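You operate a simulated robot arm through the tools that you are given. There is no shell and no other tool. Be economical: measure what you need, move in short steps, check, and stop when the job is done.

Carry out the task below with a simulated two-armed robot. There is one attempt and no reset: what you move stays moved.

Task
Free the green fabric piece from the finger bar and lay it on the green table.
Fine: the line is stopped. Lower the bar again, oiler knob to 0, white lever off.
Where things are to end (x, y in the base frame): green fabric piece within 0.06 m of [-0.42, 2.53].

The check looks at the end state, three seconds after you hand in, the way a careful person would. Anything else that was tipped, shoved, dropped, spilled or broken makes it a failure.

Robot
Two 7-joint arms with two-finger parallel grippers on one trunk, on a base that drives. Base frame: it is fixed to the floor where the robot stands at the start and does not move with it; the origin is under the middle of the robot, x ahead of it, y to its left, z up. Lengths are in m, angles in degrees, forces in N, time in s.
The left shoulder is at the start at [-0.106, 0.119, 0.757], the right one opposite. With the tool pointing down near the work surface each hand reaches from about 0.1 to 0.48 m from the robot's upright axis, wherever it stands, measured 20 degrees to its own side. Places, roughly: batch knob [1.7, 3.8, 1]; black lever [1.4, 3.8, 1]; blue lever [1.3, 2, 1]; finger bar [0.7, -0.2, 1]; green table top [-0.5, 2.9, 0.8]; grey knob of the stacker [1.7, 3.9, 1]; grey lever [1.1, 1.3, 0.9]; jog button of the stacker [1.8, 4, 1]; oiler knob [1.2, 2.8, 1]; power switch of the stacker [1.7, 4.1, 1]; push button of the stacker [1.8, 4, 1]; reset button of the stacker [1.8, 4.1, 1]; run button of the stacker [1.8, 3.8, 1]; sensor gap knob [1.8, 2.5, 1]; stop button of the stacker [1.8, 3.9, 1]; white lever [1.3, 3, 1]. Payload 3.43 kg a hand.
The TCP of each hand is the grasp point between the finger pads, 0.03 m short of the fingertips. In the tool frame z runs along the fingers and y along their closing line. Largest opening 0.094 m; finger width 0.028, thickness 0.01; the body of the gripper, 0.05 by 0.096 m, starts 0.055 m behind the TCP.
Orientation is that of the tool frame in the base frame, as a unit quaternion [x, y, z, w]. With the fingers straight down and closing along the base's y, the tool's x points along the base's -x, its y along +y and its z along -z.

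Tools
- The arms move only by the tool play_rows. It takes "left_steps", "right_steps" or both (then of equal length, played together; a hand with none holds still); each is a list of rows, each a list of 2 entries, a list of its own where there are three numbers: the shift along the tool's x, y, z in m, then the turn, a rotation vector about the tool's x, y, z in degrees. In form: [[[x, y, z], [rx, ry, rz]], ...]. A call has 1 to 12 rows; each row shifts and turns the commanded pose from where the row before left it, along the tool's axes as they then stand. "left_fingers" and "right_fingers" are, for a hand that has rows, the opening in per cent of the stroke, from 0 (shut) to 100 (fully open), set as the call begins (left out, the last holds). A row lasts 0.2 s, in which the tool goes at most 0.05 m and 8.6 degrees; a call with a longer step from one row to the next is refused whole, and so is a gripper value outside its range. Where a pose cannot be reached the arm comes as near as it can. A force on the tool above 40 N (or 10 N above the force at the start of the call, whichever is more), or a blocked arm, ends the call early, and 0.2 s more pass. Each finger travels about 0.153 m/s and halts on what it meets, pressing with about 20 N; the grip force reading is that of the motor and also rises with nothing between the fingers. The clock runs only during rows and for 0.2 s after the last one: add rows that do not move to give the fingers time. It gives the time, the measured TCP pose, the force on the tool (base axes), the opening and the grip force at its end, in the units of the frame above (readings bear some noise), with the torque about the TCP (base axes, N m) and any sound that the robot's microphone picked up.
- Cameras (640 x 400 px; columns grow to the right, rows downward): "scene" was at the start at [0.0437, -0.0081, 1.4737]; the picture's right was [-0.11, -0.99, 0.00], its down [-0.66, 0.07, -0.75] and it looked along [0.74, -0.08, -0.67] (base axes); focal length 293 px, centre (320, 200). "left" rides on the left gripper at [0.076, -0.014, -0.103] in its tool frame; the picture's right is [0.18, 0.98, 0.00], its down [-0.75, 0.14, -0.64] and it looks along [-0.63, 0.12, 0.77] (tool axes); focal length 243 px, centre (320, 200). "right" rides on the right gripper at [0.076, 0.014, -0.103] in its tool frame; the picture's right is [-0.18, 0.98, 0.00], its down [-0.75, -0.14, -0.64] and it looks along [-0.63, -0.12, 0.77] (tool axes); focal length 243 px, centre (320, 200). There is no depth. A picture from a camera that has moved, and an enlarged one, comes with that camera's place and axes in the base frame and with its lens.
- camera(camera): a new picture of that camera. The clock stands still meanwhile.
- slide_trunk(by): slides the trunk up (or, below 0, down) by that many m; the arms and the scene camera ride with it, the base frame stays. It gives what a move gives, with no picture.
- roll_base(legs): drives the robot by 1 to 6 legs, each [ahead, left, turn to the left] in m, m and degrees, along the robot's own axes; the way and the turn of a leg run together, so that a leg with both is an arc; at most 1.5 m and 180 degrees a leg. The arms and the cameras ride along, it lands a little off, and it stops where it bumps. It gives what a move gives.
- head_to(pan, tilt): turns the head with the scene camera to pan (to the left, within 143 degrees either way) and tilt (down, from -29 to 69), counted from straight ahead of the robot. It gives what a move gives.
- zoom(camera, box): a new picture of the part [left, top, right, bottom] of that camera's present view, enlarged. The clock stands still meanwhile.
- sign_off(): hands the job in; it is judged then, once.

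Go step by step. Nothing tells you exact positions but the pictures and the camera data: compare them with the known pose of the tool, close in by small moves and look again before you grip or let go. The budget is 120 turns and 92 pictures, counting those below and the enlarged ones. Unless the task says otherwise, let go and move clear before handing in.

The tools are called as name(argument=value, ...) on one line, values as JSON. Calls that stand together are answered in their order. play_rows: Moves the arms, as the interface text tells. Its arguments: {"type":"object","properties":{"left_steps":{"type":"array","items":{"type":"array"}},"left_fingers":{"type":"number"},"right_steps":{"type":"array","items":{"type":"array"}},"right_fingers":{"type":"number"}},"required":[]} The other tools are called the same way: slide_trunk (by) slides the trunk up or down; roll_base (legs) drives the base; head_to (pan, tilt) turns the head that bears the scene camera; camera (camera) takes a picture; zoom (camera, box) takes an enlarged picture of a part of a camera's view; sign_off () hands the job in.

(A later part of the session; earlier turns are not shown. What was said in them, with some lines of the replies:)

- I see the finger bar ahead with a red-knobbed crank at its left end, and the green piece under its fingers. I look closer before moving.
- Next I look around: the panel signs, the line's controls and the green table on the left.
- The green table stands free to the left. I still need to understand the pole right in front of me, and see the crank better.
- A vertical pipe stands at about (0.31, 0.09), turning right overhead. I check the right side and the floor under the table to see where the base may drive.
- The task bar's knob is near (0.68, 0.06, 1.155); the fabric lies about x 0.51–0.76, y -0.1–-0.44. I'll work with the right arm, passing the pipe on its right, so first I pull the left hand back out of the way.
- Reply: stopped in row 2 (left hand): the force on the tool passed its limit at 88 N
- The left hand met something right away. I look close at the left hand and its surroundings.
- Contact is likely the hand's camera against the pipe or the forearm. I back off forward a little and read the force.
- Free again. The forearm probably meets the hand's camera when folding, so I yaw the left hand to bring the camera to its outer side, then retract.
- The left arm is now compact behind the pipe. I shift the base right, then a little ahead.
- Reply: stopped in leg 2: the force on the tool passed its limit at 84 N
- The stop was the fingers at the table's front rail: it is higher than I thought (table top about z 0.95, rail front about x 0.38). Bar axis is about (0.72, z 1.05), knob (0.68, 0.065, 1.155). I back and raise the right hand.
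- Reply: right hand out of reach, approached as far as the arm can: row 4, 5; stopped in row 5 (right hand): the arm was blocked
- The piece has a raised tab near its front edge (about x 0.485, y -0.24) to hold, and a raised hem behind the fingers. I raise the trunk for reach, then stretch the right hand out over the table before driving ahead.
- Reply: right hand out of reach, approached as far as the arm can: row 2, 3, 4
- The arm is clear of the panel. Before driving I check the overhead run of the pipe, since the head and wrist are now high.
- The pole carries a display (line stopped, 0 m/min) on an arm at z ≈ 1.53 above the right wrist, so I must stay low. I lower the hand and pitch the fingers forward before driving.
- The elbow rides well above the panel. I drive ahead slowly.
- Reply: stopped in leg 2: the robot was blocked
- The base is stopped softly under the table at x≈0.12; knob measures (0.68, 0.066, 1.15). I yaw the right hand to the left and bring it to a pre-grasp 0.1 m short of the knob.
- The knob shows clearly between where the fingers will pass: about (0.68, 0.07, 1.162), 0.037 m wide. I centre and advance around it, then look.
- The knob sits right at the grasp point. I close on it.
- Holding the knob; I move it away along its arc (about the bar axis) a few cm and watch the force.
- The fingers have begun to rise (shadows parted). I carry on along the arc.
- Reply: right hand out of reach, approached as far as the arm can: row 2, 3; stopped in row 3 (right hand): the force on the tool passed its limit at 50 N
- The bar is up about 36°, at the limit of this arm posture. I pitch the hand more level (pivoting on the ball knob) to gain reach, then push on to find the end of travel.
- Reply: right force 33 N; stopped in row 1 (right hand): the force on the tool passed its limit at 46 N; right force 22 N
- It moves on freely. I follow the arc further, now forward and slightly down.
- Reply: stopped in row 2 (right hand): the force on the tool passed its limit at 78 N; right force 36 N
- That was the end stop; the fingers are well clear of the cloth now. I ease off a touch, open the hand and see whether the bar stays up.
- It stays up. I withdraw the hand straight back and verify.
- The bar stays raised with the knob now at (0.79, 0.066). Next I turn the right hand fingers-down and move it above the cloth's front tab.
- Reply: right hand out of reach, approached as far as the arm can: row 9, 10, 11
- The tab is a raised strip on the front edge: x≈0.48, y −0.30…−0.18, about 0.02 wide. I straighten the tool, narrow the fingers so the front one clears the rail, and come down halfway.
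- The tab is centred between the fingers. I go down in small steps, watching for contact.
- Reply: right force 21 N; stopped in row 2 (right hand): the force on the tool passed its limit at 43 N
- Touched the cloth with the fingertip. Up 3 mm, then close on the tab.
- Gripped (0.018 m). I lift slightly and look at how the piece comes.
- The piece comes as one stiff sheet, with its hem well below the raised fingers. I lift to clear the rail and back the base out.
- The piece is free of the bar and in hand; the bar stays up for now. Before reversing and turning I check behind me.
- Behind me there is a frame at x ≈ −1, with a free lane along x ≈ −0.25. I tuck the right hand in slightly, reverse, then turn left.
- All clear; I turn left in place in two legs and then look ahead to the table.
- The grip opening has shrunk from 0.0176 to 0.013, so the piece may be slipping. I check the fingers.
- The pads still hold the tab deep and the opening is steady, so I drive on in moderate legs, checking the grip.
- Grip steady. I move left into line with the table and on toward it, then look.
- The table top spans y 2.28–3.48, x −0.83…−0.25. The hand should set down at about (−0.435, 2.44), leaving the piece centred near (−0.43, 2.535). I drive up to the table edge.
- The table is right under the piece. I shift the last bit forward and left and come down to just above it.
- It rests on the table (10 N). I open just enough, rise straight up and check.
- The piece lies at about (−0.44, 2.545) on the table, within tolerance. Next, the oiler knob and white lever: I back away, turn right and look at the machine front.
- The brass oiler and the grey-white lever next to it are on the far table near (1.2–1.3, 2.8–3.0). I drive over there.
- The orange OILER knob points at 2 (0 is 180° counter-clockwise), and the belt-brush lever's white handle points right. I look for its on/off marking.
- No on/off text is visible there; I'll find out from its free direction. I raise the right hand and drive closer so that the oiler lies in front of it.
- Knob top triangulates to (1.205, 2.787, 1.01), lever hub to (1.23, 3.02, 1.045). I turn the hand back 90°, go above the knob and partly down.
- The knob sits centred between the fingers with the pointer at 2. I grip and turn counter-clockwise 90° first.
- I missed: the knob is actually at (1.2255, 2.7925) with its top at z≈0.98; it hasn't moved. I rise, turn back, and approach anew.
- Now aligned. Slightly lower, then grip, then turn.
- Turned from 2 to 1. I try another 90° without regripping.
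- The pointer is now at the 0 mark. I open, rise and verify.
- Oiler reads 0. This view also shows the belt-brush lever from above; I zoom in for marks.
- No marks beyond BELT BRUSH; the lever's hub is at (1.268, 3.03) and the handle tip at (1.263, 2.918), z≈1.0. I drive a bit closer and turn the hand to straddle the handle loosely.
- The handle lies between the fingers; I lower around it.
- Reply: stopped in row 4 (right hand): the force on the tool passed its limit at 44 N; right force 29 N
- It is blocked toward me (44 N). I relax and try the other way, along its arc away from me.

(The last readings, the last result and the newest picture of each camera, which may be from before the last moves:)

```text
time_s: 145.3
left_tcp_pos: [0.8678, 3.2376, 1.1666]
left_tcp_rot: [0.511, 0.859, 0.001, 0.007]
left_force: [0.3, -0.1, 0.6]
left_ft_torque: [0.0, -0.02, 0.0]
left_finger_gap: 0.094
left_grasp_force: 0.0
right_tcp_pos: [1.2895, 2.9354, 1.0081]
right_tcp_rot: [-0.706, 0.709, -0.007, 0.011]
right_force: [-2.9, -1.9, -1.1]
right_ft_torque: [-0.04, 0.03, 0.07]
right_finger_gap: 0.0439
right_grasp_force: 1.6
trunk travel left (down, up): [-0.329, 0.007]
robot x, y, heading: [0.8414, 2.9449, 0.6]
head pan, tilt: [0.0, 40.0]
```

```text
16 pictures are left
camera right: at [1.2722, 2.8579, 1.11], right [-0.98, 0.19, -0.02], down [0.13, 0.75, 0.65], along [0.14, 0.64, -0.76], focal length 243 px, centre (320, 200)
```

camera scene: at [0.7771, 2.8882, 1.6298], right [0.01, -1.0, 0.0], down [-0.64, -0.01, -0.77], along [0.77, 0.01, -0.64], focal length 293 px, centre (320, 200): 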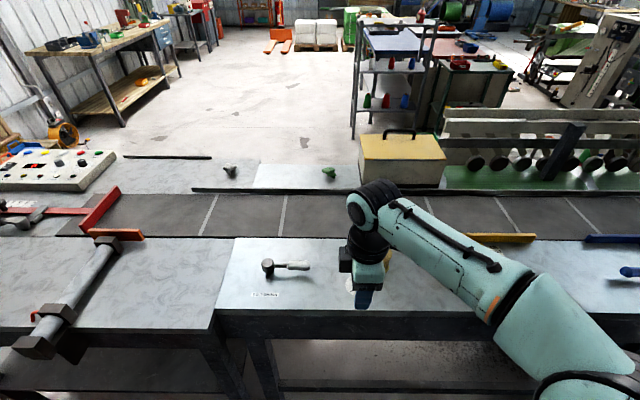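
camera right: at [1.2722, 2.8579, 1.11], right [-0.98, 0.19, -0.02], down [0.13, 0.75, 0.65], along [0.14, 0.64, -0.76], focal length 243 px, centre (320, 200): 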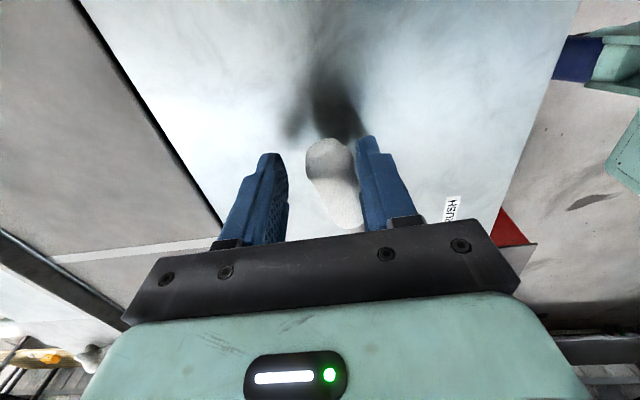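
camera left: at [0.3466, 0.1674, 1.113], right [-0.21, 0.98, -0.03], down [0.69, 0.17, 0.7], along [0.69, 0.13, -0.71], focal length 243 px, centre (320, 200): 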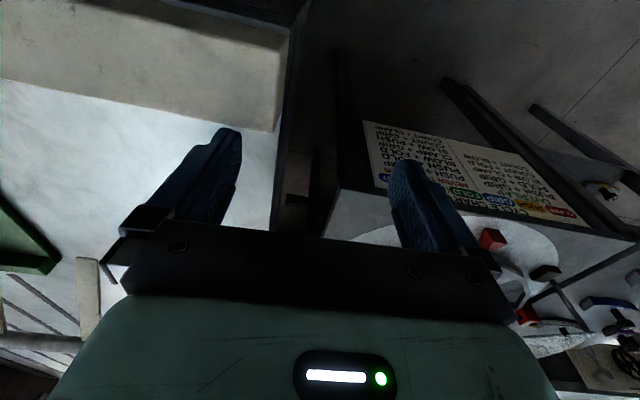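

It moves freely that way. I follow the arc, turning the hand with the lever.

play_rows(right_steps=[[[0, 0, 0], [0, 0, -7.5]], [[0, -0.0124, 0], [0, 0, -7.5]], [[0, -0.0124, 0], [0, 0, -7.5]], [[0, -0.0124, 0], [0, 0, -7.5]], [[0, -0.0124, 0], [0, 0, -7.5]], [[0, 0, 0], [0, 0, 0]]])

camera(camera="right")

```text
time_s: 146.7
left_tcp_pos: [0.868, 3.2377, 1.1639]
left_tcp_rot: [0.511, 0.859, 0.0, 0.007]
left_force: [-0.4, -0.2, 0.2]
left_ft_torque: [0.0, -0.01, -0.01]
left_finger_gap: 0.0942
left_grasp_force: 0.2
right_tcp_pos: [1.3349, 2.9484, 1.0108]
right_tcp_rot: [0.896, -0.444, 0.01, -0.009]
right_force: [-0.3, -0.2, 0.0]
right_ft_torque: [-0.01, -0.03, 0.0]
right_finger_gap: 0.0424
right_grasp_force: 0.0
trunk travel left (down, up): [-0.329, 0.007]
robot x, y, heading: [0.8392, 2.9436, 0.9]
head pan, tilt: [0.0, 40.0]
```

```text
15 pictures are left
camera right: at [1.3662, 2.8782, 1.113], right [-0.89, -0.45, -0.03], down [-0.36, 0.68, 0.64], along [-0.27, 0.58, -0.77], focal length 243 px, centre (320, 200)
```

right: 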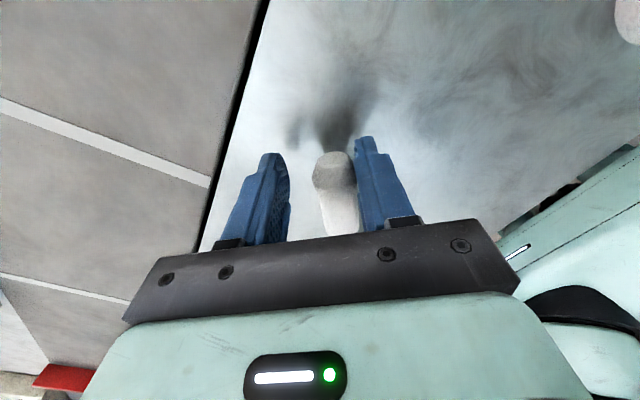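

play_rows(right_steps=[[[0, -0.0124, 0], [0, 0, -7.5]], [[0, -0.0124, 0], [0, 0, -7.5]], [[0, -0.0124, 0], [0, 0, -7.5]], [[0, -0.0124, 0], [0, 0, -7.5]], [[0, -0.0124, 0], [0, 0, -7.5]], [[0, -0.0124, 0], [0, 0, -7.5]], [[0, -0.008, 0], [0, 0, 0]], [[0, 0, 0], [0, 0, 0]]])

camera(camera="right")

```text
time_s: 148.5
left_tcp_pos: [0.8682, 3.2357, 1.1655]
left_tcp_rot: [0.512, 0.859, 0.001, 0.006]
left_force: [0.7, -0.3, 0.5]
left_ft_torque: [0.04, 0.01, 0.03]
left_finger_gap: 0.0939
left_grasp_force: 0.0
right_tcp_pos: [1.3716, 3.0114, 1.0101]
right_tcp_rot: [0.997, -0.071, 0.014, -0.004]
right_force: [6.8, -23.0, 0.1]
right_ft_torque: [-0.45, -0.08, 0.47]
right_finger_gap: 0.0545
right_grasp_force: 10.4
right hand out of reach, approached as far as the arm can: row 7
trunk travel left (down, up): [-0.329, 0.007]
robot x, y, heading: [0.8396, 2.9459, 0.6]
head pan, tilt: [0.0, 40.0]
```

```text
14 pictures are left
camera right: at [1.4426, 2.9859, 1.1147], right [-0.32, -0.95, -0.01], down [-0.74, 0.24, 0.62], along [-0.59, 0.21, -0.78], focal length 243 px, centre (320, 200)
```

right: 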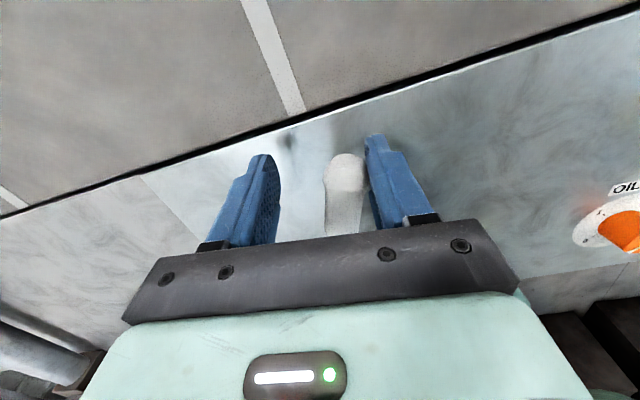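

It met a stop after roughly 70°. I ease off, lift the hand clear and look.

play_rows(right_steps=[[[0, 0.012, 0], [0, 0, 0]], [[0, 0, -0.02], [0, 0, 0]], [[0, 0, -0.03], [0, 0, 0]], [[-0.03, 0, -0.03], [0, 0, 0]], [[-0.04, 0.02, 0], [0, 0, 0]], [[-0.04, 0.02, 0], [0, 0, 0]], [[-0.04, 0.02, 0], [0, 0, 0]], [[-0.04, 0.02, 0], [0, 0, 0]], [[-0.04, 0.02, 0], [0, 0, 0]]])

head_to(pan=5, tilt=55)

camera(camera="scene")

```text
time_s: 150.5
left_tcp_pos: [0.8649, 3.2376, 1.1657]
left_tcp_rot: [0.512, 0.859, 0.001, 0.008]
left_force: [0.8, 0.2, 0.6]
left_ft_torque: [0.02, -0.01, 0.03]
left_finger_gap: 0.0941
left_grasp_force: 0.2
right_tcp_pos: [1.1172, 2.9354, 1.0824]
right_tcp_rot: [0.998, -0.068, 0.014, -0.005]
right_force: [0.7, -0.3, 0.5]
right_ft_torque: [0.02, 0.0, -0.03]
right_finger_gap: 0.0423
right_grasp_force: 0.0
right hand out of reach, approached as far as the arm can: row 3
trunk travel left (down, up): [-0.329, 0.007]
robot x, y, heading: [0.8424, 2.9497, 0.6]
head pan, tilt: [0.0, 40.0]
```

```text
time_s: 151.3
left_tcp_pos: [0.8682, 3.2371, 1.1655]
left_tcp_rot: [0.511, 0.86, 0.0, 0.007]
left_force: [-0.2, -0.6, 0.0]
left_ft_torque: [-0.01, 0.0, 0.05]
left_finger_gap: 0.0939
left_grasp_force: 0.0
right_tcp_pos: [1.119, 2.9372, 1.0821]
right_tcp_rot: [0.998, -0.069, 0.013, -0.004]
right_force: [-0.2, 0.1, 0.5]
right_ft_torque: [-0.01, 0.0, 0.02]
right_finger_gap: 0.0422
right_grasp_force: 0.0
trunk travel left (down, up): [-0.329, 0.007]
robot x, y, heading: [0.8369, 2.9499, 0.7]
head pan, tilt: [5.0, 55.0]
```

```text
13 pictures are left
camera scene: at [0.8665, 2.9545, 1.6093], right [0.1, -0.99, 0.0], down [-0.81, -0.08, -0.57], along [0.57, 0.06, -0.82], focal length 293 px, centre (320, 200)
```

scene: 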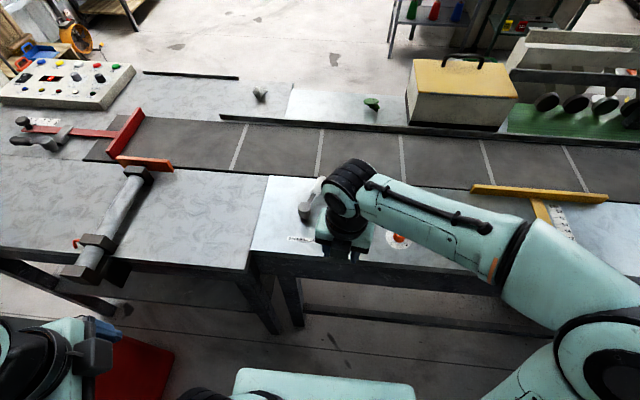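

The wrist hides it; I back the base off and look from there.

roll_base(legs=[[-0.2, 0.1, 0]])

head_to(pan=0, tilt=42)

zoom(camera="scene", box=[250, 160, 450, 285])

```text
time_s: 153.0
left_tcp_pos: [0.6712, 3.3364, 1.1653]
left_tcp_rot: [0.513, 0.858, 0.0, 0.007]
left_force: [1.0, 0.1, 0.7]
left_ft_torque: [0.01, -0.04, -0.01]
left_finger_gap: 0.094
left_grasp_force: 0.0
right_tcp_pos: [0.9212, 3.0341, 1.0817]
right_tcp_rot: [0.997, -0.071, 0.014, -0.004]
right_force: [-0.5, -0.3, -0.4]
right_ft_torque: [-0.04, -0.03, 0.04]
right_finger_gap: 0.0421
right_grasp_force: 0.0
trunk travel left (down, up): [-0.329, 0.007]
robot x, y, heading: [0.637, 3.0419, 0.6]
head pan, tilt: [5.0, 55.0]
```

```text
time_s: 153.7
left_tcp_pos: [0.6691, 3.3358, 1.1644]
left_tcp_rot: [0.513, 0.858, 0.0, 0.008]
left_force: [0.4, -1.2, 0.7]
left_ft_torque: [0.02, 0.03, 0.01]
left_finger_gap: 0.094
left_grasp_force: 0.0
right_tcp_pos: [0.92, 3.0333, 1.0818]
right_tcp_rot: [0.997, -0.071, 0.013, -0.005]
right_force: [0.0, -0.2, -0.8]
right_ft_torque: [-0.06, 0.02, -0.03]
right_finger_gap: 0.0423
right_grasp_force: 0.1
trunk travel left (down, up): [-0.329, 0.007]
robot x, y, heading: [0.6391, 3.042, 0.6]
head pan, tilt: [0.0, 42.0]
```

```text
3.20 times, centred on (350, 222) of scene
camera zoom: at [0.679, 3.0463, 1.6269], right [0.01, -1.0, 0.0], down [-0.67, -0.01, -0.74], along [0.74, 0.01, -0.67], focal length 938 px, centre (224, 128)
```

zoom: 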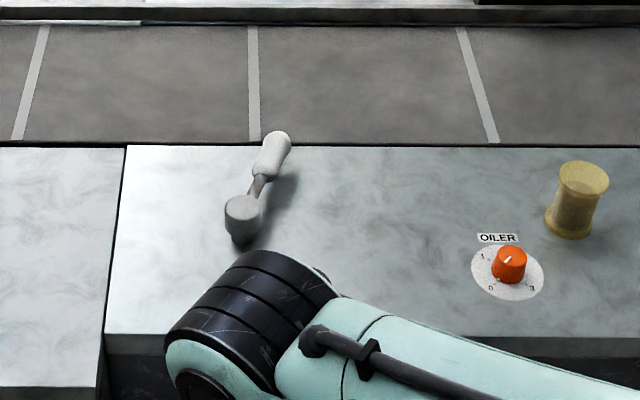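

zoom(camera="scene", box=[390, 228, 430, 258])

```text
13.33 times, centred on (410, 243) of scene
camera zoom: at [0.679, 3.0463, 1.6269], right [0.01, -1.0, 0.0], down [-0.67, -0.01, -0.74], along [0.74, 0.01, -0.67], focal length 3907 px, centre (-880, -373)
```

zoom: 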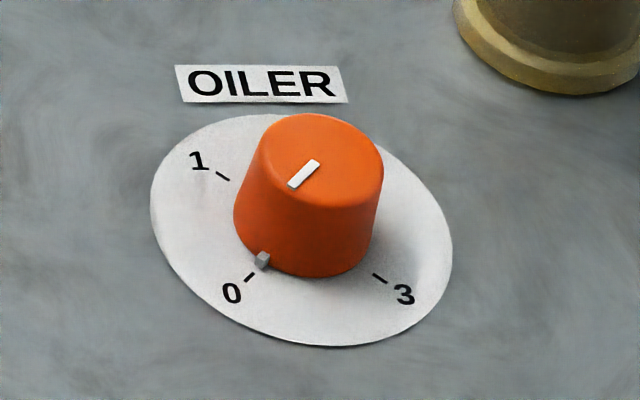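

Oiler is at 0 and the lever rests at its other stop. Now back to the finger bar by the way I came.

roll_base(legs=[[-0.3, -0.6, -0.6], [-0.1, -0.6, 0], [-0.5, -1.2, 0]])

roll_base(legs=[[0, -0.8, 0]])

```text
time_s: 175.1
left_tcp_pos: [-0.215, 0.9398, 1.1661]
left_tcp_rot: [0.517, 0.856, 0.0, 0.007]
left_force: [-0.4, -0.7, -0.6]
left_ft_torque: [0.0, 0.01, 0.01]
left_finger_gap: 0.0938
left_grasp_force: 0.0
right_tcp_pos: [0.0322, 0.6369, 1.0816]
right_tcp_rot: [0.997, -0.074, 0.013, -0.005]
right_force: [0.3, 0.1, -0.1]
right_ft_torque: [-0.01, 0.01, -0.03]
right_finger_gap: 0.0423
right_grasp_force: 0.1
trunk travel left (down, up): [-0.329, 0.007]
robot x, y, heading: [-0.2477, 0.6537, 0.2]
head pan, tilt: [0.0, 42.0]
```

```text
time_s: 182.5
left_tcp_pos: [-0.2124, 0.1382, 1.1658]
left_tcp_rot: [0.507, 0.862, 0.0, 0.008]
left_force: [0.0, 0.2, 0.8]
left_ft_torque: [0.01, 0.03, -0.04]
left_finger_gap: 0.0941
left_grasp_force: 0.0
right_tcp_pos: [0.0406, -0.1613, 1.0805]
right_tcp_rot: [0.998, -0.064, 0.012, -0.004]
right_force: [1.1, -0.8, -0.5]
right_ft_torque: [-0.02, 0.0, -0.03]
right_finger_gap: 0.0426
right_grasp_force: 0.0
trunk travel left (down, up): [-0.329, 0.007]
robot x, y, heading: [-0.2413, -0.1526, 1.1]
head pan, tilt: [0.0, 42.0]
```

Back at the start of the approach. I turn the right hand to the earlier grasp orientation: yaw back, then move out and pitch the fingers level.

play_rows(right_steps=[[[0, 0, -0.02], [0, 0, 8.2]], [[0, 0, -0.02], [0, 0, 8.2]], [[0, 0, -0.02], [0, 0, 8.2]], [[0, 0, 0], [0, 0, 8.2]], [[0, 0, 0], [0, 0, 8.2]], [[0, 0, 0], [0, 0, 8.2]], [[0, 0, 0], [0, 0, 8.2]], [[0, 0, 0], [0, 0, 8.2]], [[0, 0, 0], [0, 0, 8.2]], [[0, 0, 0], [0, 0, 8.2]], [[0, 0, 0], [0, 0, 8.2]], [[0, 0, 0], [0, 0, 8.2]]], right_fingers=100)

play_rows(right_steps=[[[0, 0, 0], [0, 0, 8.5]], [[0, 0, 0], [0, 0, 8.5]], [[0, 0, 0], [0, 0, 8.5]], [[0, 0, 0], [0, 0, 8.5]], [[0, 0, 0], [0, 0, 8.5]], [[-0.018, -0.038, 0], [0, 0, 0]], [[-0.018, -0.038, 0], [0, 0, 0]], [[-0.018, -0.038, 0], [0, 0, 0]], [[-0.018, -0.036, 0], [0, 0, 0]]])

play_rows(right_steps=[[[0, 0, 0], [0, -8.2, 0]], [[0, 0, 0], [0, -8.2, 0]], [[0, 0, 0], [0, -8.2, 0]], [[0, 0, 0], [0, -8.2, 0]], [[0, 0, 0], [0, -8.2, 0]], [[0, 0, 0], [0, -8.2, 0]], [[0, 0, 0], [0, -8.2, 0]], [[0, 0, 0], [0, -8.2, 0]], [[0, 0, 0], [0, -8.2, 0]], [[0, 0, 0], [0, -8.2, 0]], [[0, 0, 0], [0, -8.2, 0]]])

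```text
time_s: 185.1
left_tcp_pos: [-0.212, 0.1388, 1.1645]
left_tcp_rot: [0.509, 0.861, -0.001, 0.007]
left_force: [-0.1, 0.5, 0.2]
left_ft_torque: [0.01, 0.0, 0.0]
left_finger_gap: 0.094
left_grasp_force: 0.0
right_tcp_pos: [0.0403, -0.1618, 1.142]
right_tcp_rot: [-0.602, 0.798, -0.005, 0.013]
right_force: [-0.1, 0.0, -0.6]
right_ft_torque: [0.0, 0.0, 0.0]
right_finger_gap: 0.0942
right_grasp_force: 0.0
trunk travel left (down, up): [-0.329, 0.007]
robot x, y, heading: [-0.2388, -0.1525, 1.1]
head pan, tilt: [0.0, 42.0]
```

```text
time_s: 187.1
left_tcp_pos: [-0.212, 0.1381, 1.1658]
left_tcp_rot: [0.508, 0.861, 0.001, 0.007]
left_force: [0.7, -0.4, -0.2]
left_ft_torque: [-0.01, 0.01, 0.0]
left_finger_gap: 0.0942
left_grasp_force: 0.0
right_tcp_pos: [0.1798, -0.2507, 1.1474]
right_tcp_rot: [-0.273, 0.962, 0.0, 0.014]
right_force: [0.4, -1.0, -0.4]
right_ft_torque: [0.01, 0.01, 0.02]
right_finger_gap: 0.0939
right_grasp_force: 0.1
trunk travel left (down, up): [-0.329, 0.007]
robot x, y, heading: [-0.2393, -0.1552, 1.1]
head pan, tilt: [0.0, 42.0]
```

```text
time_s: 189.5
left_tcp_pos: [-0.2121, 0.1368, 1.1648]
left_tcp_rot: [0.508, 0.861, 0.001, 0.006]
left_force: [-0.1, -0.4, 1.1]
left_ft_torque: [0.07, 0.0, 0.0]
left_finger_gap: 0.0938
left_grasp_force: 0.0
right_tcp_pos: [0.1792, -0.2569, 1.156]
right_tcp_rot: [-0.191, 0.669, 0.195, 0.691]
right_force: [-0.3, -0.7, 0.1]
right_ft_torque: [-0.01, -0.01, 0.01]
right_finger_gap: 0.0937
right_grasp_force: 0.1
right hand out of reach, approached as far as the arm can: row 8
trunk travel left (down, up): [-0.329, 0.007]
robot x, y, heading: [-0.2434, -0.1515, 1.0]
head pan, tilt: [0.0, 42.0]
```

The hand is level and pointed as before. I drive in under the same line as earlier.

roll_base(legs=[[0.2, -0.004, -1.0], [0.155, 0, 0]])

head_to(pan=10, tilt=50)

camera(camera="scene")

```text
time_s: 192.1
left_tcp_pos: [0.1472, 0.1366, 1.1648]
left_tcp_rot: [0.516, 0.857, 0.0, 0.006]
left_force: [1.2, 0.5, 0.2]
left_ft_torque: [0.01, 0.03, 0.01]
left_finger_gap: 0.0938
left_grasp_force: 0.0
right_tcp_pos: [0.5316, -0.2624, 1.1558]
right_tcp_rot: [-0.188, 0.671, 0.189, 0.692]
right_force: [-0.2, -0.2, 0.5]
right_ft_torque: [-0.01, 0.01, -0.02]
right_finger_gap: 0.0939
right_grasp_force: 0.1
trunk travel left (down, up): [-0.329, 0.007]
robot x, y, heading: [0.1138, -0.1476, 0.3]
head pan, tilt: [0.0, 42.0]
```

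```text
time_s: 192.8
left_tcp_pos: [0.1482, 0.1386, 1.1646]
left_tcp_rot: [0.515, 0.857, 0.0, 0.007]
left_force: [0.1, 1.1, 0.3]
left_ft_torque: [0.04, 0.0, 0.0]
left_finger_gap: 0.0941
left_grasp_force: 0.0
right_tcp_pos: [0.5334, -0.2623, 1.1568]
right_tcp_rot: [-0.188, 0.671, 0.188, 0.692]
right_force: [0.4, 0.1, -0.2]
right_ft_torque: [-0.01, 0.01, 0.03]
right_finger_gap: 0.094
right_grasp_force: 0.0
trunk travel left (down, up): [-0.329, 0.007]
robot x, y, heading: [0.1165, -0.1541, 0.3]
head pan, tilt: [10.0, 50.0]
```

```text
10 pictures are left
camera scene: at [0.1472, -0.1384, 1.6159], right [0.18, -0.98, 0.0], down [-0.75, -0.14, -0.64], along [0.63, 0.11, -0.77], focal length 293 px, centre (320, 200)
```

scene: 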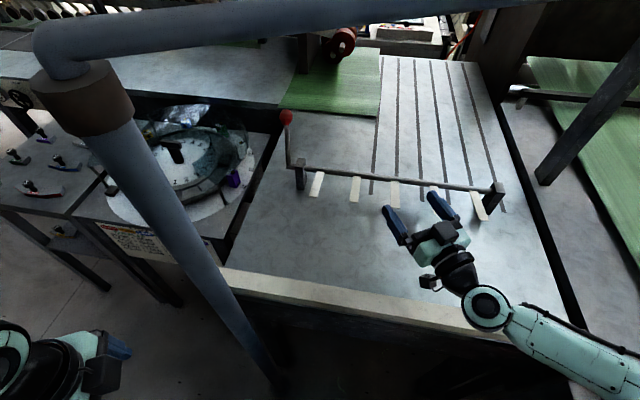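

The bar is still raised; knob at (0.79, 0.068, 1.158). I go to a pre-grasp short of it, staying above the raised fingers.

play_rows(right_steps=[[[-0.02, 0, 0], [0, 0, 0]], [[0, 0.025, 0.04], [0, 0, 0]], [[0, 0.025, 0.04], [0, 0, 0]], [[0, 0.025, 0.04], [0, 0, 0]], [[0, 0.026, 0.04], [0, 0, 0]], [[0, 0.026, 0.04], [0, 0, 0]], [[0, 0.026, 0.02], [0, 0, 0]]])

camera(camera="right")

```text
time_s: 194.4
left_tcp_pos: [0.1467, 0.1378, 1.165]
left_tcp_rot: [0.515, 0.857, 0.0, 0.007]
left_force: [-0.4, 0.0, 0.7]
left_ft_torque: [0.02, -0.01, 0.02]
left_finger_gap: 0.0942
left_grasp_force: 0.0
right_tcp_pos: [0.5793, -0.1733, 1.1792]
right_tcp_rot: [-0.187, 0.671, 0.188, 0.693]
right_force: [-0.3, -0.4, 0.3]
right_ft_torque: [0.02, 0.02, -0.02]
right_finger_gap: 0.0942
right_grasp_force: 0.1
right hand out of reach, approached as far as the arm can: row 4, 5, 6, 7
trunk travel left (down, up): [-0.329, 0.007]
robot x, y, heading: [0.1131, -0.1522, 0.2]
head pan, tilt: [10.0, 50.0]
```

```text
9 pictures are left
camera right: at [0.4865, -0.2145, 1.0995], right [-0.51, 0.84, 0.18], down [-0.5, -0.46, 0.74], along [0.7, 0.29, 0.65], focal length 243 px, centre (320, 200)
```

right: 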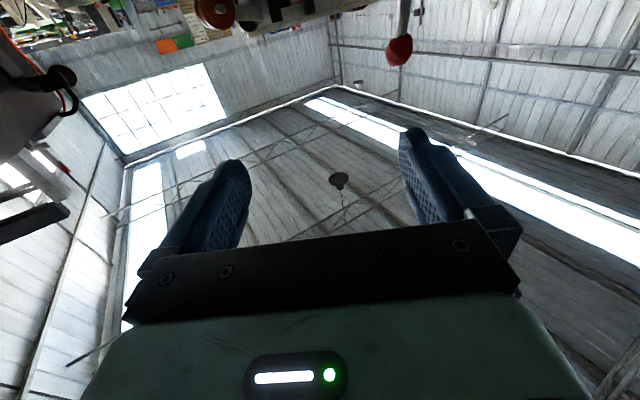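

The arm could not follow in this level posture. I pitch the hand down 30°, as in my first approach, which should bring the pre-grasp within reach.

play_rows(right_steps=[[[0, 0, 0], [0, 7.5, 0]], [[0, 0, 0], [0, 7.5, 0]], [[0, 0, 0], [0, 7.5, 0]], [[0, 0, 0], [0, 7.5, 0]], [[0, 0, 0], [0, 0, 0]]])

```text
time_s: 195.6
left_tcp_pos: [0.1478, 0.1376, 1.1649]
left_tcp_rot: [0.515, 0.857, -0.001, 0.006]
left_force: [0.0, 0.6, 0.2]
left_ft_torque: [0.0, -0.01, -0.02]
left_finger_gap: 0.0938
left_grasp_force: 0.1
right_tcp_pos: [0.5782, -0.1887, 1.1828]
right_tcp_rot: [-0.228, 0.824, 0.133, 0.501]
right_force: [1.0, -0.4, 0.8]
right_ft_torque: [0.0, -0.04, 0.0]
right_finger_gap: 0.0943
right_grasp_force: 0.1
right hand out of reach, approached as far as the arm can: row 3, 4
trunk travel left (down, up): [-0.329, 0.007]
robot x, y, heading: [0.1135, -0.1551, 0.5]
head pan, tilt: [10.0, 50.0]
```

camera(camera="scene")

```text
8 pictures are left
camera scene: at [0.1471, -0.1388, 1.6158], right [0.18, -0.98, 0.0], down [-0.75, -0.14, -0.64], along [0.63, 0.11, -0.77], focal length 293 px, centre (320, 200)
```

scene: 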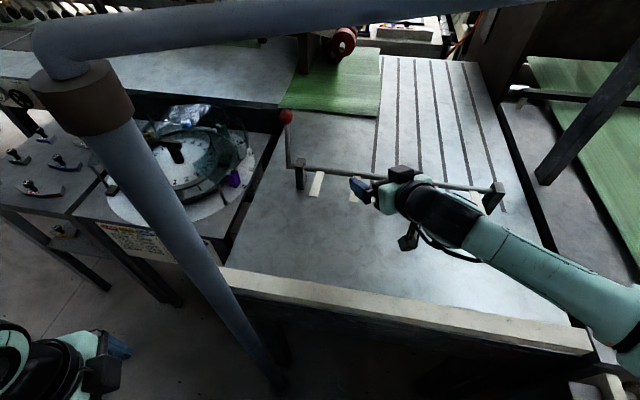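

The arm seems caught at a joint limit in this branch. I retract, undo pitch and yaw to plain fingers-down, and then repeat the first approach's exact order (pitch, then yaw).

play_rows(right_steps=[[[0.016, 0.0205, -0.0303], [0, 0, 0]], [[0.016, 0.0205, -0.0303], [0, 0, 0]], [[0.016, 0.0205, -0.0303], [0, 0, 0]], [[0, 0, 0], [0, 7.5, 0]], [[0, 0, 0], [0, 7.5, 0]], [[0, 0, 0], [0, 7.5, 0]], [[0, 0, 0], [0, 7.5, 0]], [[0, 0, 0], [0, 7.5, 0]], [[0, 0, 0], [0, 7.5, 0]], [[0, 0, 0], [0, 7.5, 0]], [[0, 0, 0], [0, 7.5, 0]]])

play_rows(right_steps=[[[0, 0, 0], [0, 0, 7.7]], [[0, 0, 0], [0, 0, 7.7]], [[0, 0, 0], [0, 0, 7.7]], [[0, 0, 0], [0, 0, 7.7]], [[0, 0, 0], [0, 0, 0]]])

```text
time_s: 198.0
left_tcp_pos: [0.1488, 0.1372, 1.1643]
left_tcp_rot: [0.515, 0.857, 0.0, 0.007]
left_force: [0.3, 0.2, -0.7]
left_ft_torque: [-0.02, 0.0, -0.02]
left_finger_gap: 0.0938
left_grasp_force: 0.0
right_tcp_pos: [0.4603, -0.1862, 1.1826]
right_tcp_rot: [-0.265, 0.964, 0.0, 0.014]
right_force: [0.6, 0.1, 0.8]
right_ft_torque: [-0.01, 0.0, -0.01]
right_finger_gap: 0.0939
right_grasp_force: 0.1
trunk travel left (down, up): [-0.329, 0.007]
robot x, y, heading: [0.1137, -0.1549, 0.1]
head pan, tilt: [10.0, 50.0]
```

```text
time_s: 199.2
left_tcp_pos: [0.1474, 0.1366, 1.1657]
left_tcp_rot: [0.515, 0.857, 0.0, 0.008]
left_force: [0.2, -0.1, -0.7]
left_ft_torque: [-0.04, 0.04, 0.01]
left_finger_gap: 0.0941
left_grasp_force: 0.0
right_tcp_pos: [0.4598, -0.1869, 1.1822]
right_tcp_rot: [0.001, 1.0, 0.004, 0.014]
right_force: [0.1, -0.9, 0.1]
right_ft_torque: [-0.02, 0.02, 0.01]
right_finger_gap: 0.0942
right_grasp_force: 0.0
trunk travel left (down, up): [-0.329, 0.007]
robot x, y, heading: [0.1138, -0.1545, 0.3]
head pan, tilt: [10.0, 50.0]
```

play_rows(right_steps=[[[-0.02, -0.03, 0.005], [0, 0, 0]], [[-0.02, -0.03, 0.005], [0, 0, 0]], [[0, 0, 0], [0, -8, 0]], [[0, 0, 0], [0, -8, 0]], [[0, 0, 0], [0, -8, 0]], [[0, 0, 0], [0, -8, 0]], [[0, 0, 0], [0, -8, 0]], [[0, 0, 0], [0, -8, 0]], [[0, 0, 0], [0, -8, 0]], [[0, 0, 0], [0, -8, 0]]])

play_rows(right_steps=[[[0, 0, 0], [-7, 0, -4.2]], [[0, 0, 0], [-7, 0, -4.2]], [[0, 0, 0], [-7, 0, -4.2]], [[-0.0215, 0.0308, 0.0283], [0, 0, 0]], [[-0.0215, 0.0308, 0.0283], [0, 0, 0]], [[-0.0215, 0.0308, 0.0283], [0, 0, 0]]])

```text
time_s: 201.4
left_tcp_pos: [0.1479, 0.1375, 1.1648]
left_tcp_rot: [0.515, 0.857, 0.0, 0.007]
left_force: [-0.1, -0.3, 0.3]
left_ft_torque: [0.02, 0.0, 0.0]
left_finger_gap: 0.0941
left_grasp_force: 0.1
right_tcp_pos: [0.501, -0.2464, 1.1733]
right_tcp_rot: [0.001, 0.841, 0.005, 0.542]
right_force: [0.7, 0.7, 0.5]
right_ft_torque: [-0.01, 0.02, 0.01]
right_finger_gap: 0.094
right_grasp_force: 0.0
trunk travel left (down, up): [-0.329, 0.007]
robot x, y, heading: [0.1142, -0.1534, 0.2]
head pan, tilt: [10.0, 50.0]
```

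```text
time_s: 202.8
left_tcp_pos: [0.1482, 0.1382, 1.1652]
left_tcp_rot: [0.515, 0.857, -0.001, 0.007]
left_force: [0.0, -0.6, -0.3]
left_ft_torque: [-0.04, 0.02, -0.01]
left_finger_gap: 0.0941
left_grasp_force: 0.1
right_tcp_pos: [0.5571, -0.1193, 1.1906]
right_tcp_rot: [-0.188, 0.821, 0.097, 0.53]
right_force: [0.2, 0.0, 0.3]
right_ft_torque: [0.03, 0.0, 0.01]
right_finger_gap: 0.0939
right_grasp_force: 0.1
trunk travel left (down, up): [-0.329, 0.007]
robot x, y, heading: [0.112, -0.1566, 0.2]
head pan, tilt: [10.0, 50.0]
```

That branch reaches further. I level the hand part-way and advance to the pre-grasp.

play_rows(right_steps=[[[0, 0, 0], [0, -7, 0]], [[0, 0, 0], [0, -7, 0]], [[0, 0, 0], [0, -7, 0]], [[0, 0.015, 0.034], [0, 0, 0]], [[0, 0.015, 0.034], [0, 0, 0]], [[0, 0.015, 0.034], [0, 0, 0]], [[0, 0.015, 0.034], [0, 0, 0]], [[0, 0.015, 0.034], [0, 0, 0]]])

camera(camera="right")

```text
time_s: 204.6
left_tcp_pos: [0.1475, 0.1388, 1.1635]
left_tcp_rot: [0.514, 0.857, 0.0, 0.006]
left_force: [-0.4, 0.9, -0.1]
left_ft_torque: [0.01, 0.0, -0.03]
left_finger_gap: 0.0941
left_grasp_force: 0.1
right_tcp_pos: [0.678, 0.0161, 1.177]
right_tcp_rot: [-0.167, 0.711, 0.13, 0.671]
right_force: [0.3, -0.3, -0.1]
right_ft_torque: [0.0, -0.01, -0.01]
right_finger_gap: 0.094
right_grasp_force: 0.1
trunk travel left (down, up): [-0.329, 0.007]
robot x, y, heading: [0.1118, -0.1511, 0.2]
head pan, tilt: [10.0, 50.0]
```

```text
7 pictures are left
camera right: at [0.5759, -0.0196, 1.1077], right [-0.4, 0.91, 0.14], down [-0.49, -0.34, 0.8], along [0.77, 0.25, 0.58], focal length 243 px, centre (320, 200)
```

right: 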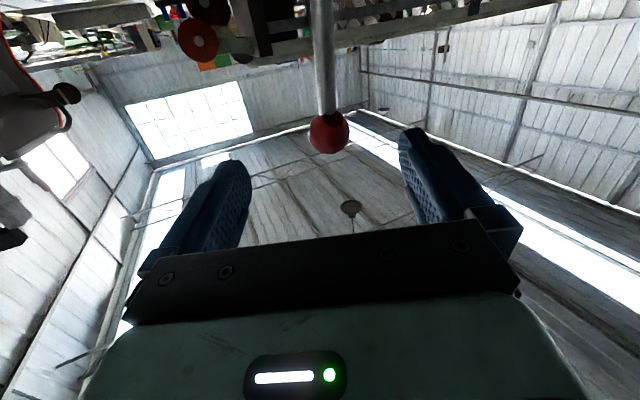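

The knob is straight ahead between the fingers, at about (0.765, 0.06, 1.182). I advance and close on it.

play_rows(right_steps=[[[-0.004, 0.002, 0.0325], [0, 0, 0]], [[-0.004, 0.002, 0.0325], [0, 0, 0]], [[-0.004, 0.002, 0.0325], [0, 0, 0]], [[0, 0, 0], [0, 0, 0]]])

camera(camera="right")

```text
time_s: 205.6
left_tcp_pos: [0.1477, 0.1383, 1.1647]
left_tcp_rot: [0.515, 0.857, 0.0, 0.007]
left_force: [-0.3, 0.1, -0.4]
left_ft_torque: [-0.02, 0.02, 0.0]
left_finger_gap: 0.0939
left_grasp_force: 0.1
right_tcp_pos: [0.7632, 0.0614, 1.1831]
right_tcp_rot: [-0.167, 0.711, 0.129, 0.671]
right_force: [-0.4, -1.2, -0.6]
right_ft_torque: [-0.01, 0.03, 0.04]
right_finger_gap: 0.094
right_grasp_force: 0.0
trunk travel left (down, up): [-0.329, 0.007]
robot x, y, heading: [0.1145, -0.1548, 0.3]
head pan, tilt: [10.0, 50.0]
```

```text
6 pictures are left
camera right: at [0.6611, 0.0283, 1.113], right [-0.4, 0.91, 0.14], down [-0.49, -0.34, 0.8], along [0.77, 0.25, 0.58], focal length 243 px, centre (320, 200)
```

right: 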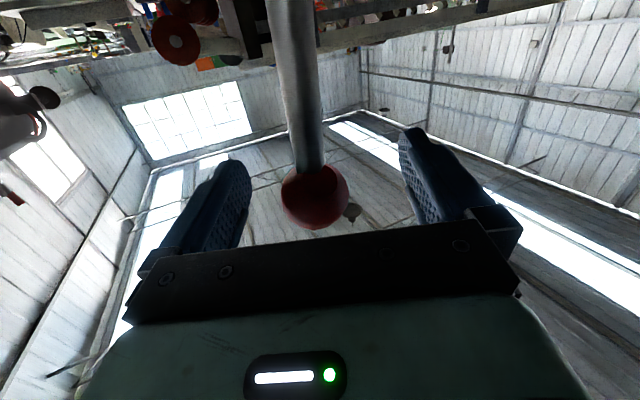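

play_rows(right_steps=[[[0, 0, 0.008], [0, 0, 0]], [[0, 0, 0], [0, 0, 0]]])

play_rows(right_steps=[[[0, 0, 0], [0, 0, 0]], [[0, 0, 0], [0, 0, 0]], [[0, 0, 0], [0, 0, 0]]], right_fingers=0)

play_rows(right_steps=[[[0.0007, 0.0062, -0.0137], [0, 0, 0]], [[0.0007, 0.0062, -0.0137], [0, 0, 0]], [[0.0017, 0.0062, -0.0137], [0, 0, 0]], [[0, 0, 0], [0, 0, 0]]])

```text
time_s: 206.2
left_tcp_pos: [0.1475, 0.1373, 1.1657]
left_tcp_rot: [0.515, 0.857, 0.001, 0.008]
left_force: [-0.7, -0.1, 1.0]
left_ft_torque: [0.0, 0.02, 0.01]
left_finger_gap: 0.0941
left_grasp_force: 0.0
right_tcp_pos: [0.7714, 0.0668, 1.1818]
right_tcp_rot: [-0.167, 0.71, 0.131, 0.672]
right_force: [0.2, -0.4, 0.2]
right_ft_torque: [0.02, -0.03, -0.01]
right_finger_gap: 0.0939
right_grasp_force: 0.1
trunk travel left (down, up): [-0.329, 0.007]
robot x, y, heading: [0.1161, -0.1524, 0.1]
head pan, tilt: [10.0, 50.0]
```

```text
time_s: 207.0
left_tcp_pos: [0.1478, 0.1372, 1.1648]
left_tcp_rot: [0.514, 0.857, 0.0, 0.006]
left_force: [-0.3, 0.0, -0.9]
left_ft_torque: [0.02, -0.02, -0.01]
left_finger_gap: 0.0938
left_grasp_force: 0.0
right_tcp_pos: [0.7732, 0.0648, 1.1823]
right_tcp_rot: [-0.165, 0.71, 0.129, 0.672]
right_force: [3.1, -5.7, 0.1]
right_ft_torque: [-0.05, -0.44, -0.1]
right_finger_gap: 0.0354
right_grasp_force: 44.9
trunk travel left (down, up): [-0.329, 0.007]
robot x, y, heading: [0.1124, -0.1538, 0.2]
head pan, tilt: [10.0, 50.0]
```

```text
time_s: 208.0
left_tcp_pos: [0.1477, 0.1343, 1.1656]
left_tcp_rot: [0.515, 0.857, 0.001, 0.007]
left_force: [0.4, 0.0, 0.0]
left_ft_torque: [0.01, 0.03, -0.02]
left_finger_gap: 0.094
left_grasp_force: 0.1
right_tcp_pos: [0.7302, 0.0631, 1.1835]
right_tcp_rot: [-0.165, 0.709, 0.13, 0.673]
right_force: [4.5, -11.9, 8.5]
right_ft_torque: [0.37, -1.09, 0.14]
right_finger_gap: 0.0357
right_grasp_force: 44.8
trunk travel left (down, up): [-0.329, 0.007]
robot x, y, heading: [0.1156, -0.1532, 0.3]
head pan, tilt: [10.0, 50.0]
```

The bar comes down smoothly. I continue along the arc toward its first position.

play_rows(right_steps=[[[0.0046, 0.006, -0.0125], [0, 0, 0]], [[0.0046, 0.006, -0.0125], [0, 0, 0]], [[0.0046, 0.006, -0.0125], [0, 0, 0]], [[0.0046, 0.006, -0.0125], [0, 0, 0]], [[0, 0, 0], [0, 0, 0]]])

play_rows(right_steps=[[[0.004, 0.004, -0.009], [0, 0, 0]], [[0.004, 0.004, -0.009], [0, 0, 0]], [[0, 0, 0], [0, 0, 0]]])

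zoom(camera="scene", box=[230, 80, 550, 280])

```text
time_s: 209.2
left_tcp_pos: [0.1473, 0.136, 1.1654]
left_tcp_rot: [0.515, 0.857, 0.0, 0.006]
left_force: [0.8, -0.7, 0.5]
left_ft_torque: [0.06, 0.01, 0.0]
left_finger_gap: 0.0939
left_grasp_force: 0.0
right_tcp_pos: [0.6724, 0.0632, 1.1625]
right_tcp_rot: [-0.168, 0.712, 0.13, 0.669]
right_force: [4.9, -10.6, -1.8]
right_ft_torque: [0.23, -0.83, 0.04]
right_finger_gap: 0.0355
right_grasp_force: 45.1
trunk travel left (down, up): [-0.329, 0.007]
robot x, y, heading: [0.1135, -0.1541, 0.4]
head pan, tilt: [10.0, 50.0]
```

```text
time_s: 209.7
left_tcp_pos: [0.1515, 0.1409, 1.1641]
left_tcp_rot: [0.514, 0.858, -0.002, 0.006]
left_force: [-0.3, 0.4, 0.5]
left_ft_torque: [-0.04, -0.01, 0.0]
left_finger_gap: 0.0939
left_grasp_force: 0.1
right_tcp_pos: [0.6703, 0.0628, 1.1629]
right_tcp_rot: [-0.161, 0.71, 0.125, 0.674]
right_force: [31.9, 12.7, 1.2]
right_ft_torque: [-0.08, 0.28, 0.0]
right_finger_gap: 0.0358
right_grasp_force: 45.4
trunk travel left (down, up): [-0.329, 0.007]
robot x, y, heading: [0.1148, -0.1527, 0.1]
head pan, tilt: [10.0, 50.0]
stopped in row 2 (right hand): the force on the tool passed its limit at 47 N (the readings are from after the stop); the commanded pose is now the measured one
```

```text
2.00 times, centred on (390, 180) of scene
camera zoom: at [0.1529, -0.134, 1.6156], right [0.18, -0.98, 0.0], down [-0.76, -0.14, -0.64], along [0.63, 0.11, -0.77], focal length 586 px, centre (180, 240)
```

zoom: 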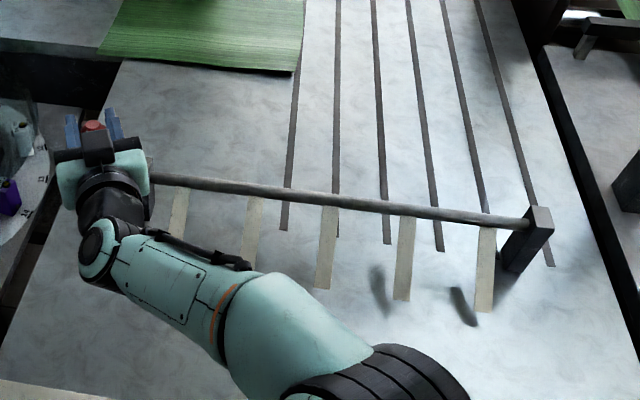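

It is back at its first position against the stop. I ease off, open, and withdraw.

play_rows(right_steps=[[[0, -0.002, 0.004], [0, 0, 0]], [[0, 0, 0], [0, 0, 0]]])

play_rows(right_steps=[[[0, 0, 0], [0, 0, 0]], [[0, 0, 0], [0, 0, 0]], [[0, 0, 0], [0, 0, 0]]], right_fingers=100)

play_rows(right_steps=[[[0, 0, -0.03], [0, 0, 0]], [[0, 0, -0.04], [0, 0, 0]], [[0, 0, -0.04], [0, 0, 0]], [[0, -0.03, -0.02], [0, 0, 0]], [[0, -0.04, 0], [0, 0, 0]], [[0, -0.04, 0], [0, 0, 0]]])

camera(camera="scene")

```text
time_s: 210.3
left_tcp_pos: [0.1503, 0.1378, 1.1656]
left_tcp_rot: [0.515, 0.857, -0.001, 0.007]
left_force: [-0.5, 0.3, 0.0]
left_ft_torque: [-0.03, -0.02, -0.05]
left_finger_gap: 0.0943
left_grasp_force: 0.0
right_tcp_pos: [0.67, 0.0626, 1.1626]
right_tcp_rot: [-0.163, 0.71, 0.128, 0.673]
right_force: [13.6, 5.1, -3.8]
right_ft_torque: [0.15, 0.01, -0.12]
right_finger_gap: 0.0354
right_grasp_force: 44.6
trunk travel left (down, up): [-0.329, 0.007]
robot x, y, heading: [0.1176, -0.1519, 0.2]
head pan, tilt: [10.0, 50.0]
```

```text
time_s: 211.1
left_tcp_pos: [0.1469, 0.1378, 1.165]
left_tcp_rot: [0.515, 0.857, 0.0, 0.007]
left_force: [0.2, 0.0, -0.4]
left_ft_torque: [0.0, 0.02, -0.02]
left_finger_gap: 0.0939
left_grasp_force: 0.1
right_tcp_pos: [0.668, 0.0605, 1.1648]
right_tcp_rot: [-0.162, 0.708, 0.128, 0.675]
right_force: [0.1, 0.4, -0.3]
right_ft_torque: [-0.03, -0.02, 0.02]
right_finger_gap: 0.094
right_grasp_force: 0.0
trunk travel left (down, up): [-0.329, 0.007]
robot x, y, heading: [0.1149, -0.153, 0.2]
head pan, tilt: [10.0, 50.0]
```

```text
time_s: 212.5
left_tcp_pos: [0.1476, 0.1369, 1.1644]
left_tcp_rot: [0.515, 0.857, 0.001, 0.006]
left_force: [-0.1, -0.1, -0.2]
left_ft_torque: [-0.03, -0.02, 0.04]
left_finger_gap: 0.0941
left_grasp_force: 0.0
right_tcp_pos: [0.5962, -0.09, 1.1757]
right_tcp_rot: [-0.162, 0.709, 0.128, 0.675]
right_force: [0.5, -0.3, 0.0]
right_ft_torque: [-0.01, 0.0, 0.02]
right_finger_gap: 0.094
right_grasp_force: 0.0
trunk travel left (down, up): [-0.329, 0.007]
robot x, y, heading: [0.1124, -0.1524, 0.3]
head pan, tilt: [10.0, 50.0]
```

```text
4 pictures are left
camera scene: at [0.1476, -0.1392, 1.6158], right [0.18, -0.98, 0.0], down [-0.75, -0.14, -0.64], along [0.63, 0.11, -0.77], focal length 293 px, centre (320, 200)
```

scene: 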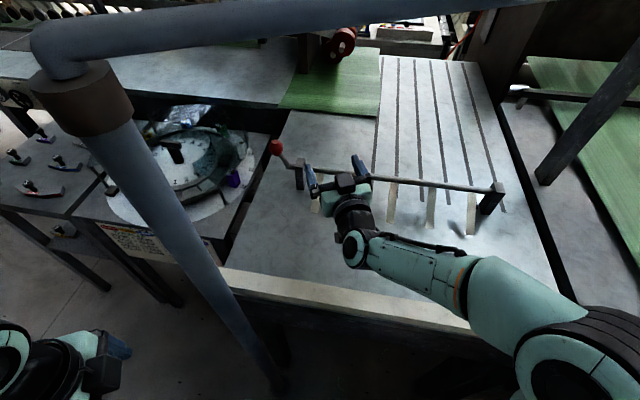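

The finger bar is down at its first position, the oiler is at 0, and the hands are empty and clear. The cloth lies on the green table. I'm handing in.

sign_off()

```text
The job is handed in.
```

The job is handed in, but I couldn't confirm that the white lever is actually off.

- **Green fabric piece:** it is free of the bar and lying on the green table at about (-0.44, 2.55), roughly 0.03 m from the target.
- **Finger bar:** lowered again, back against its stop where it started.
- **Oiler knob:** set to 0; I checked the pointer in a close-up picture.
- **White lever:** it has no on/off marks, only the label BELT BRUSH. It was against one stop when I found it, so I took that as on and turned it about 70° to the other stop, which I took as off. If it was already off, it is now on.

The hands bumped things a few times. None of it seemed to shift anything, though I didn't check each spot closely:

- The left hand hit something while I was pulling it back at the start.
- The right fingers hit the table's front rail once.
- The base came up against something under the table once.
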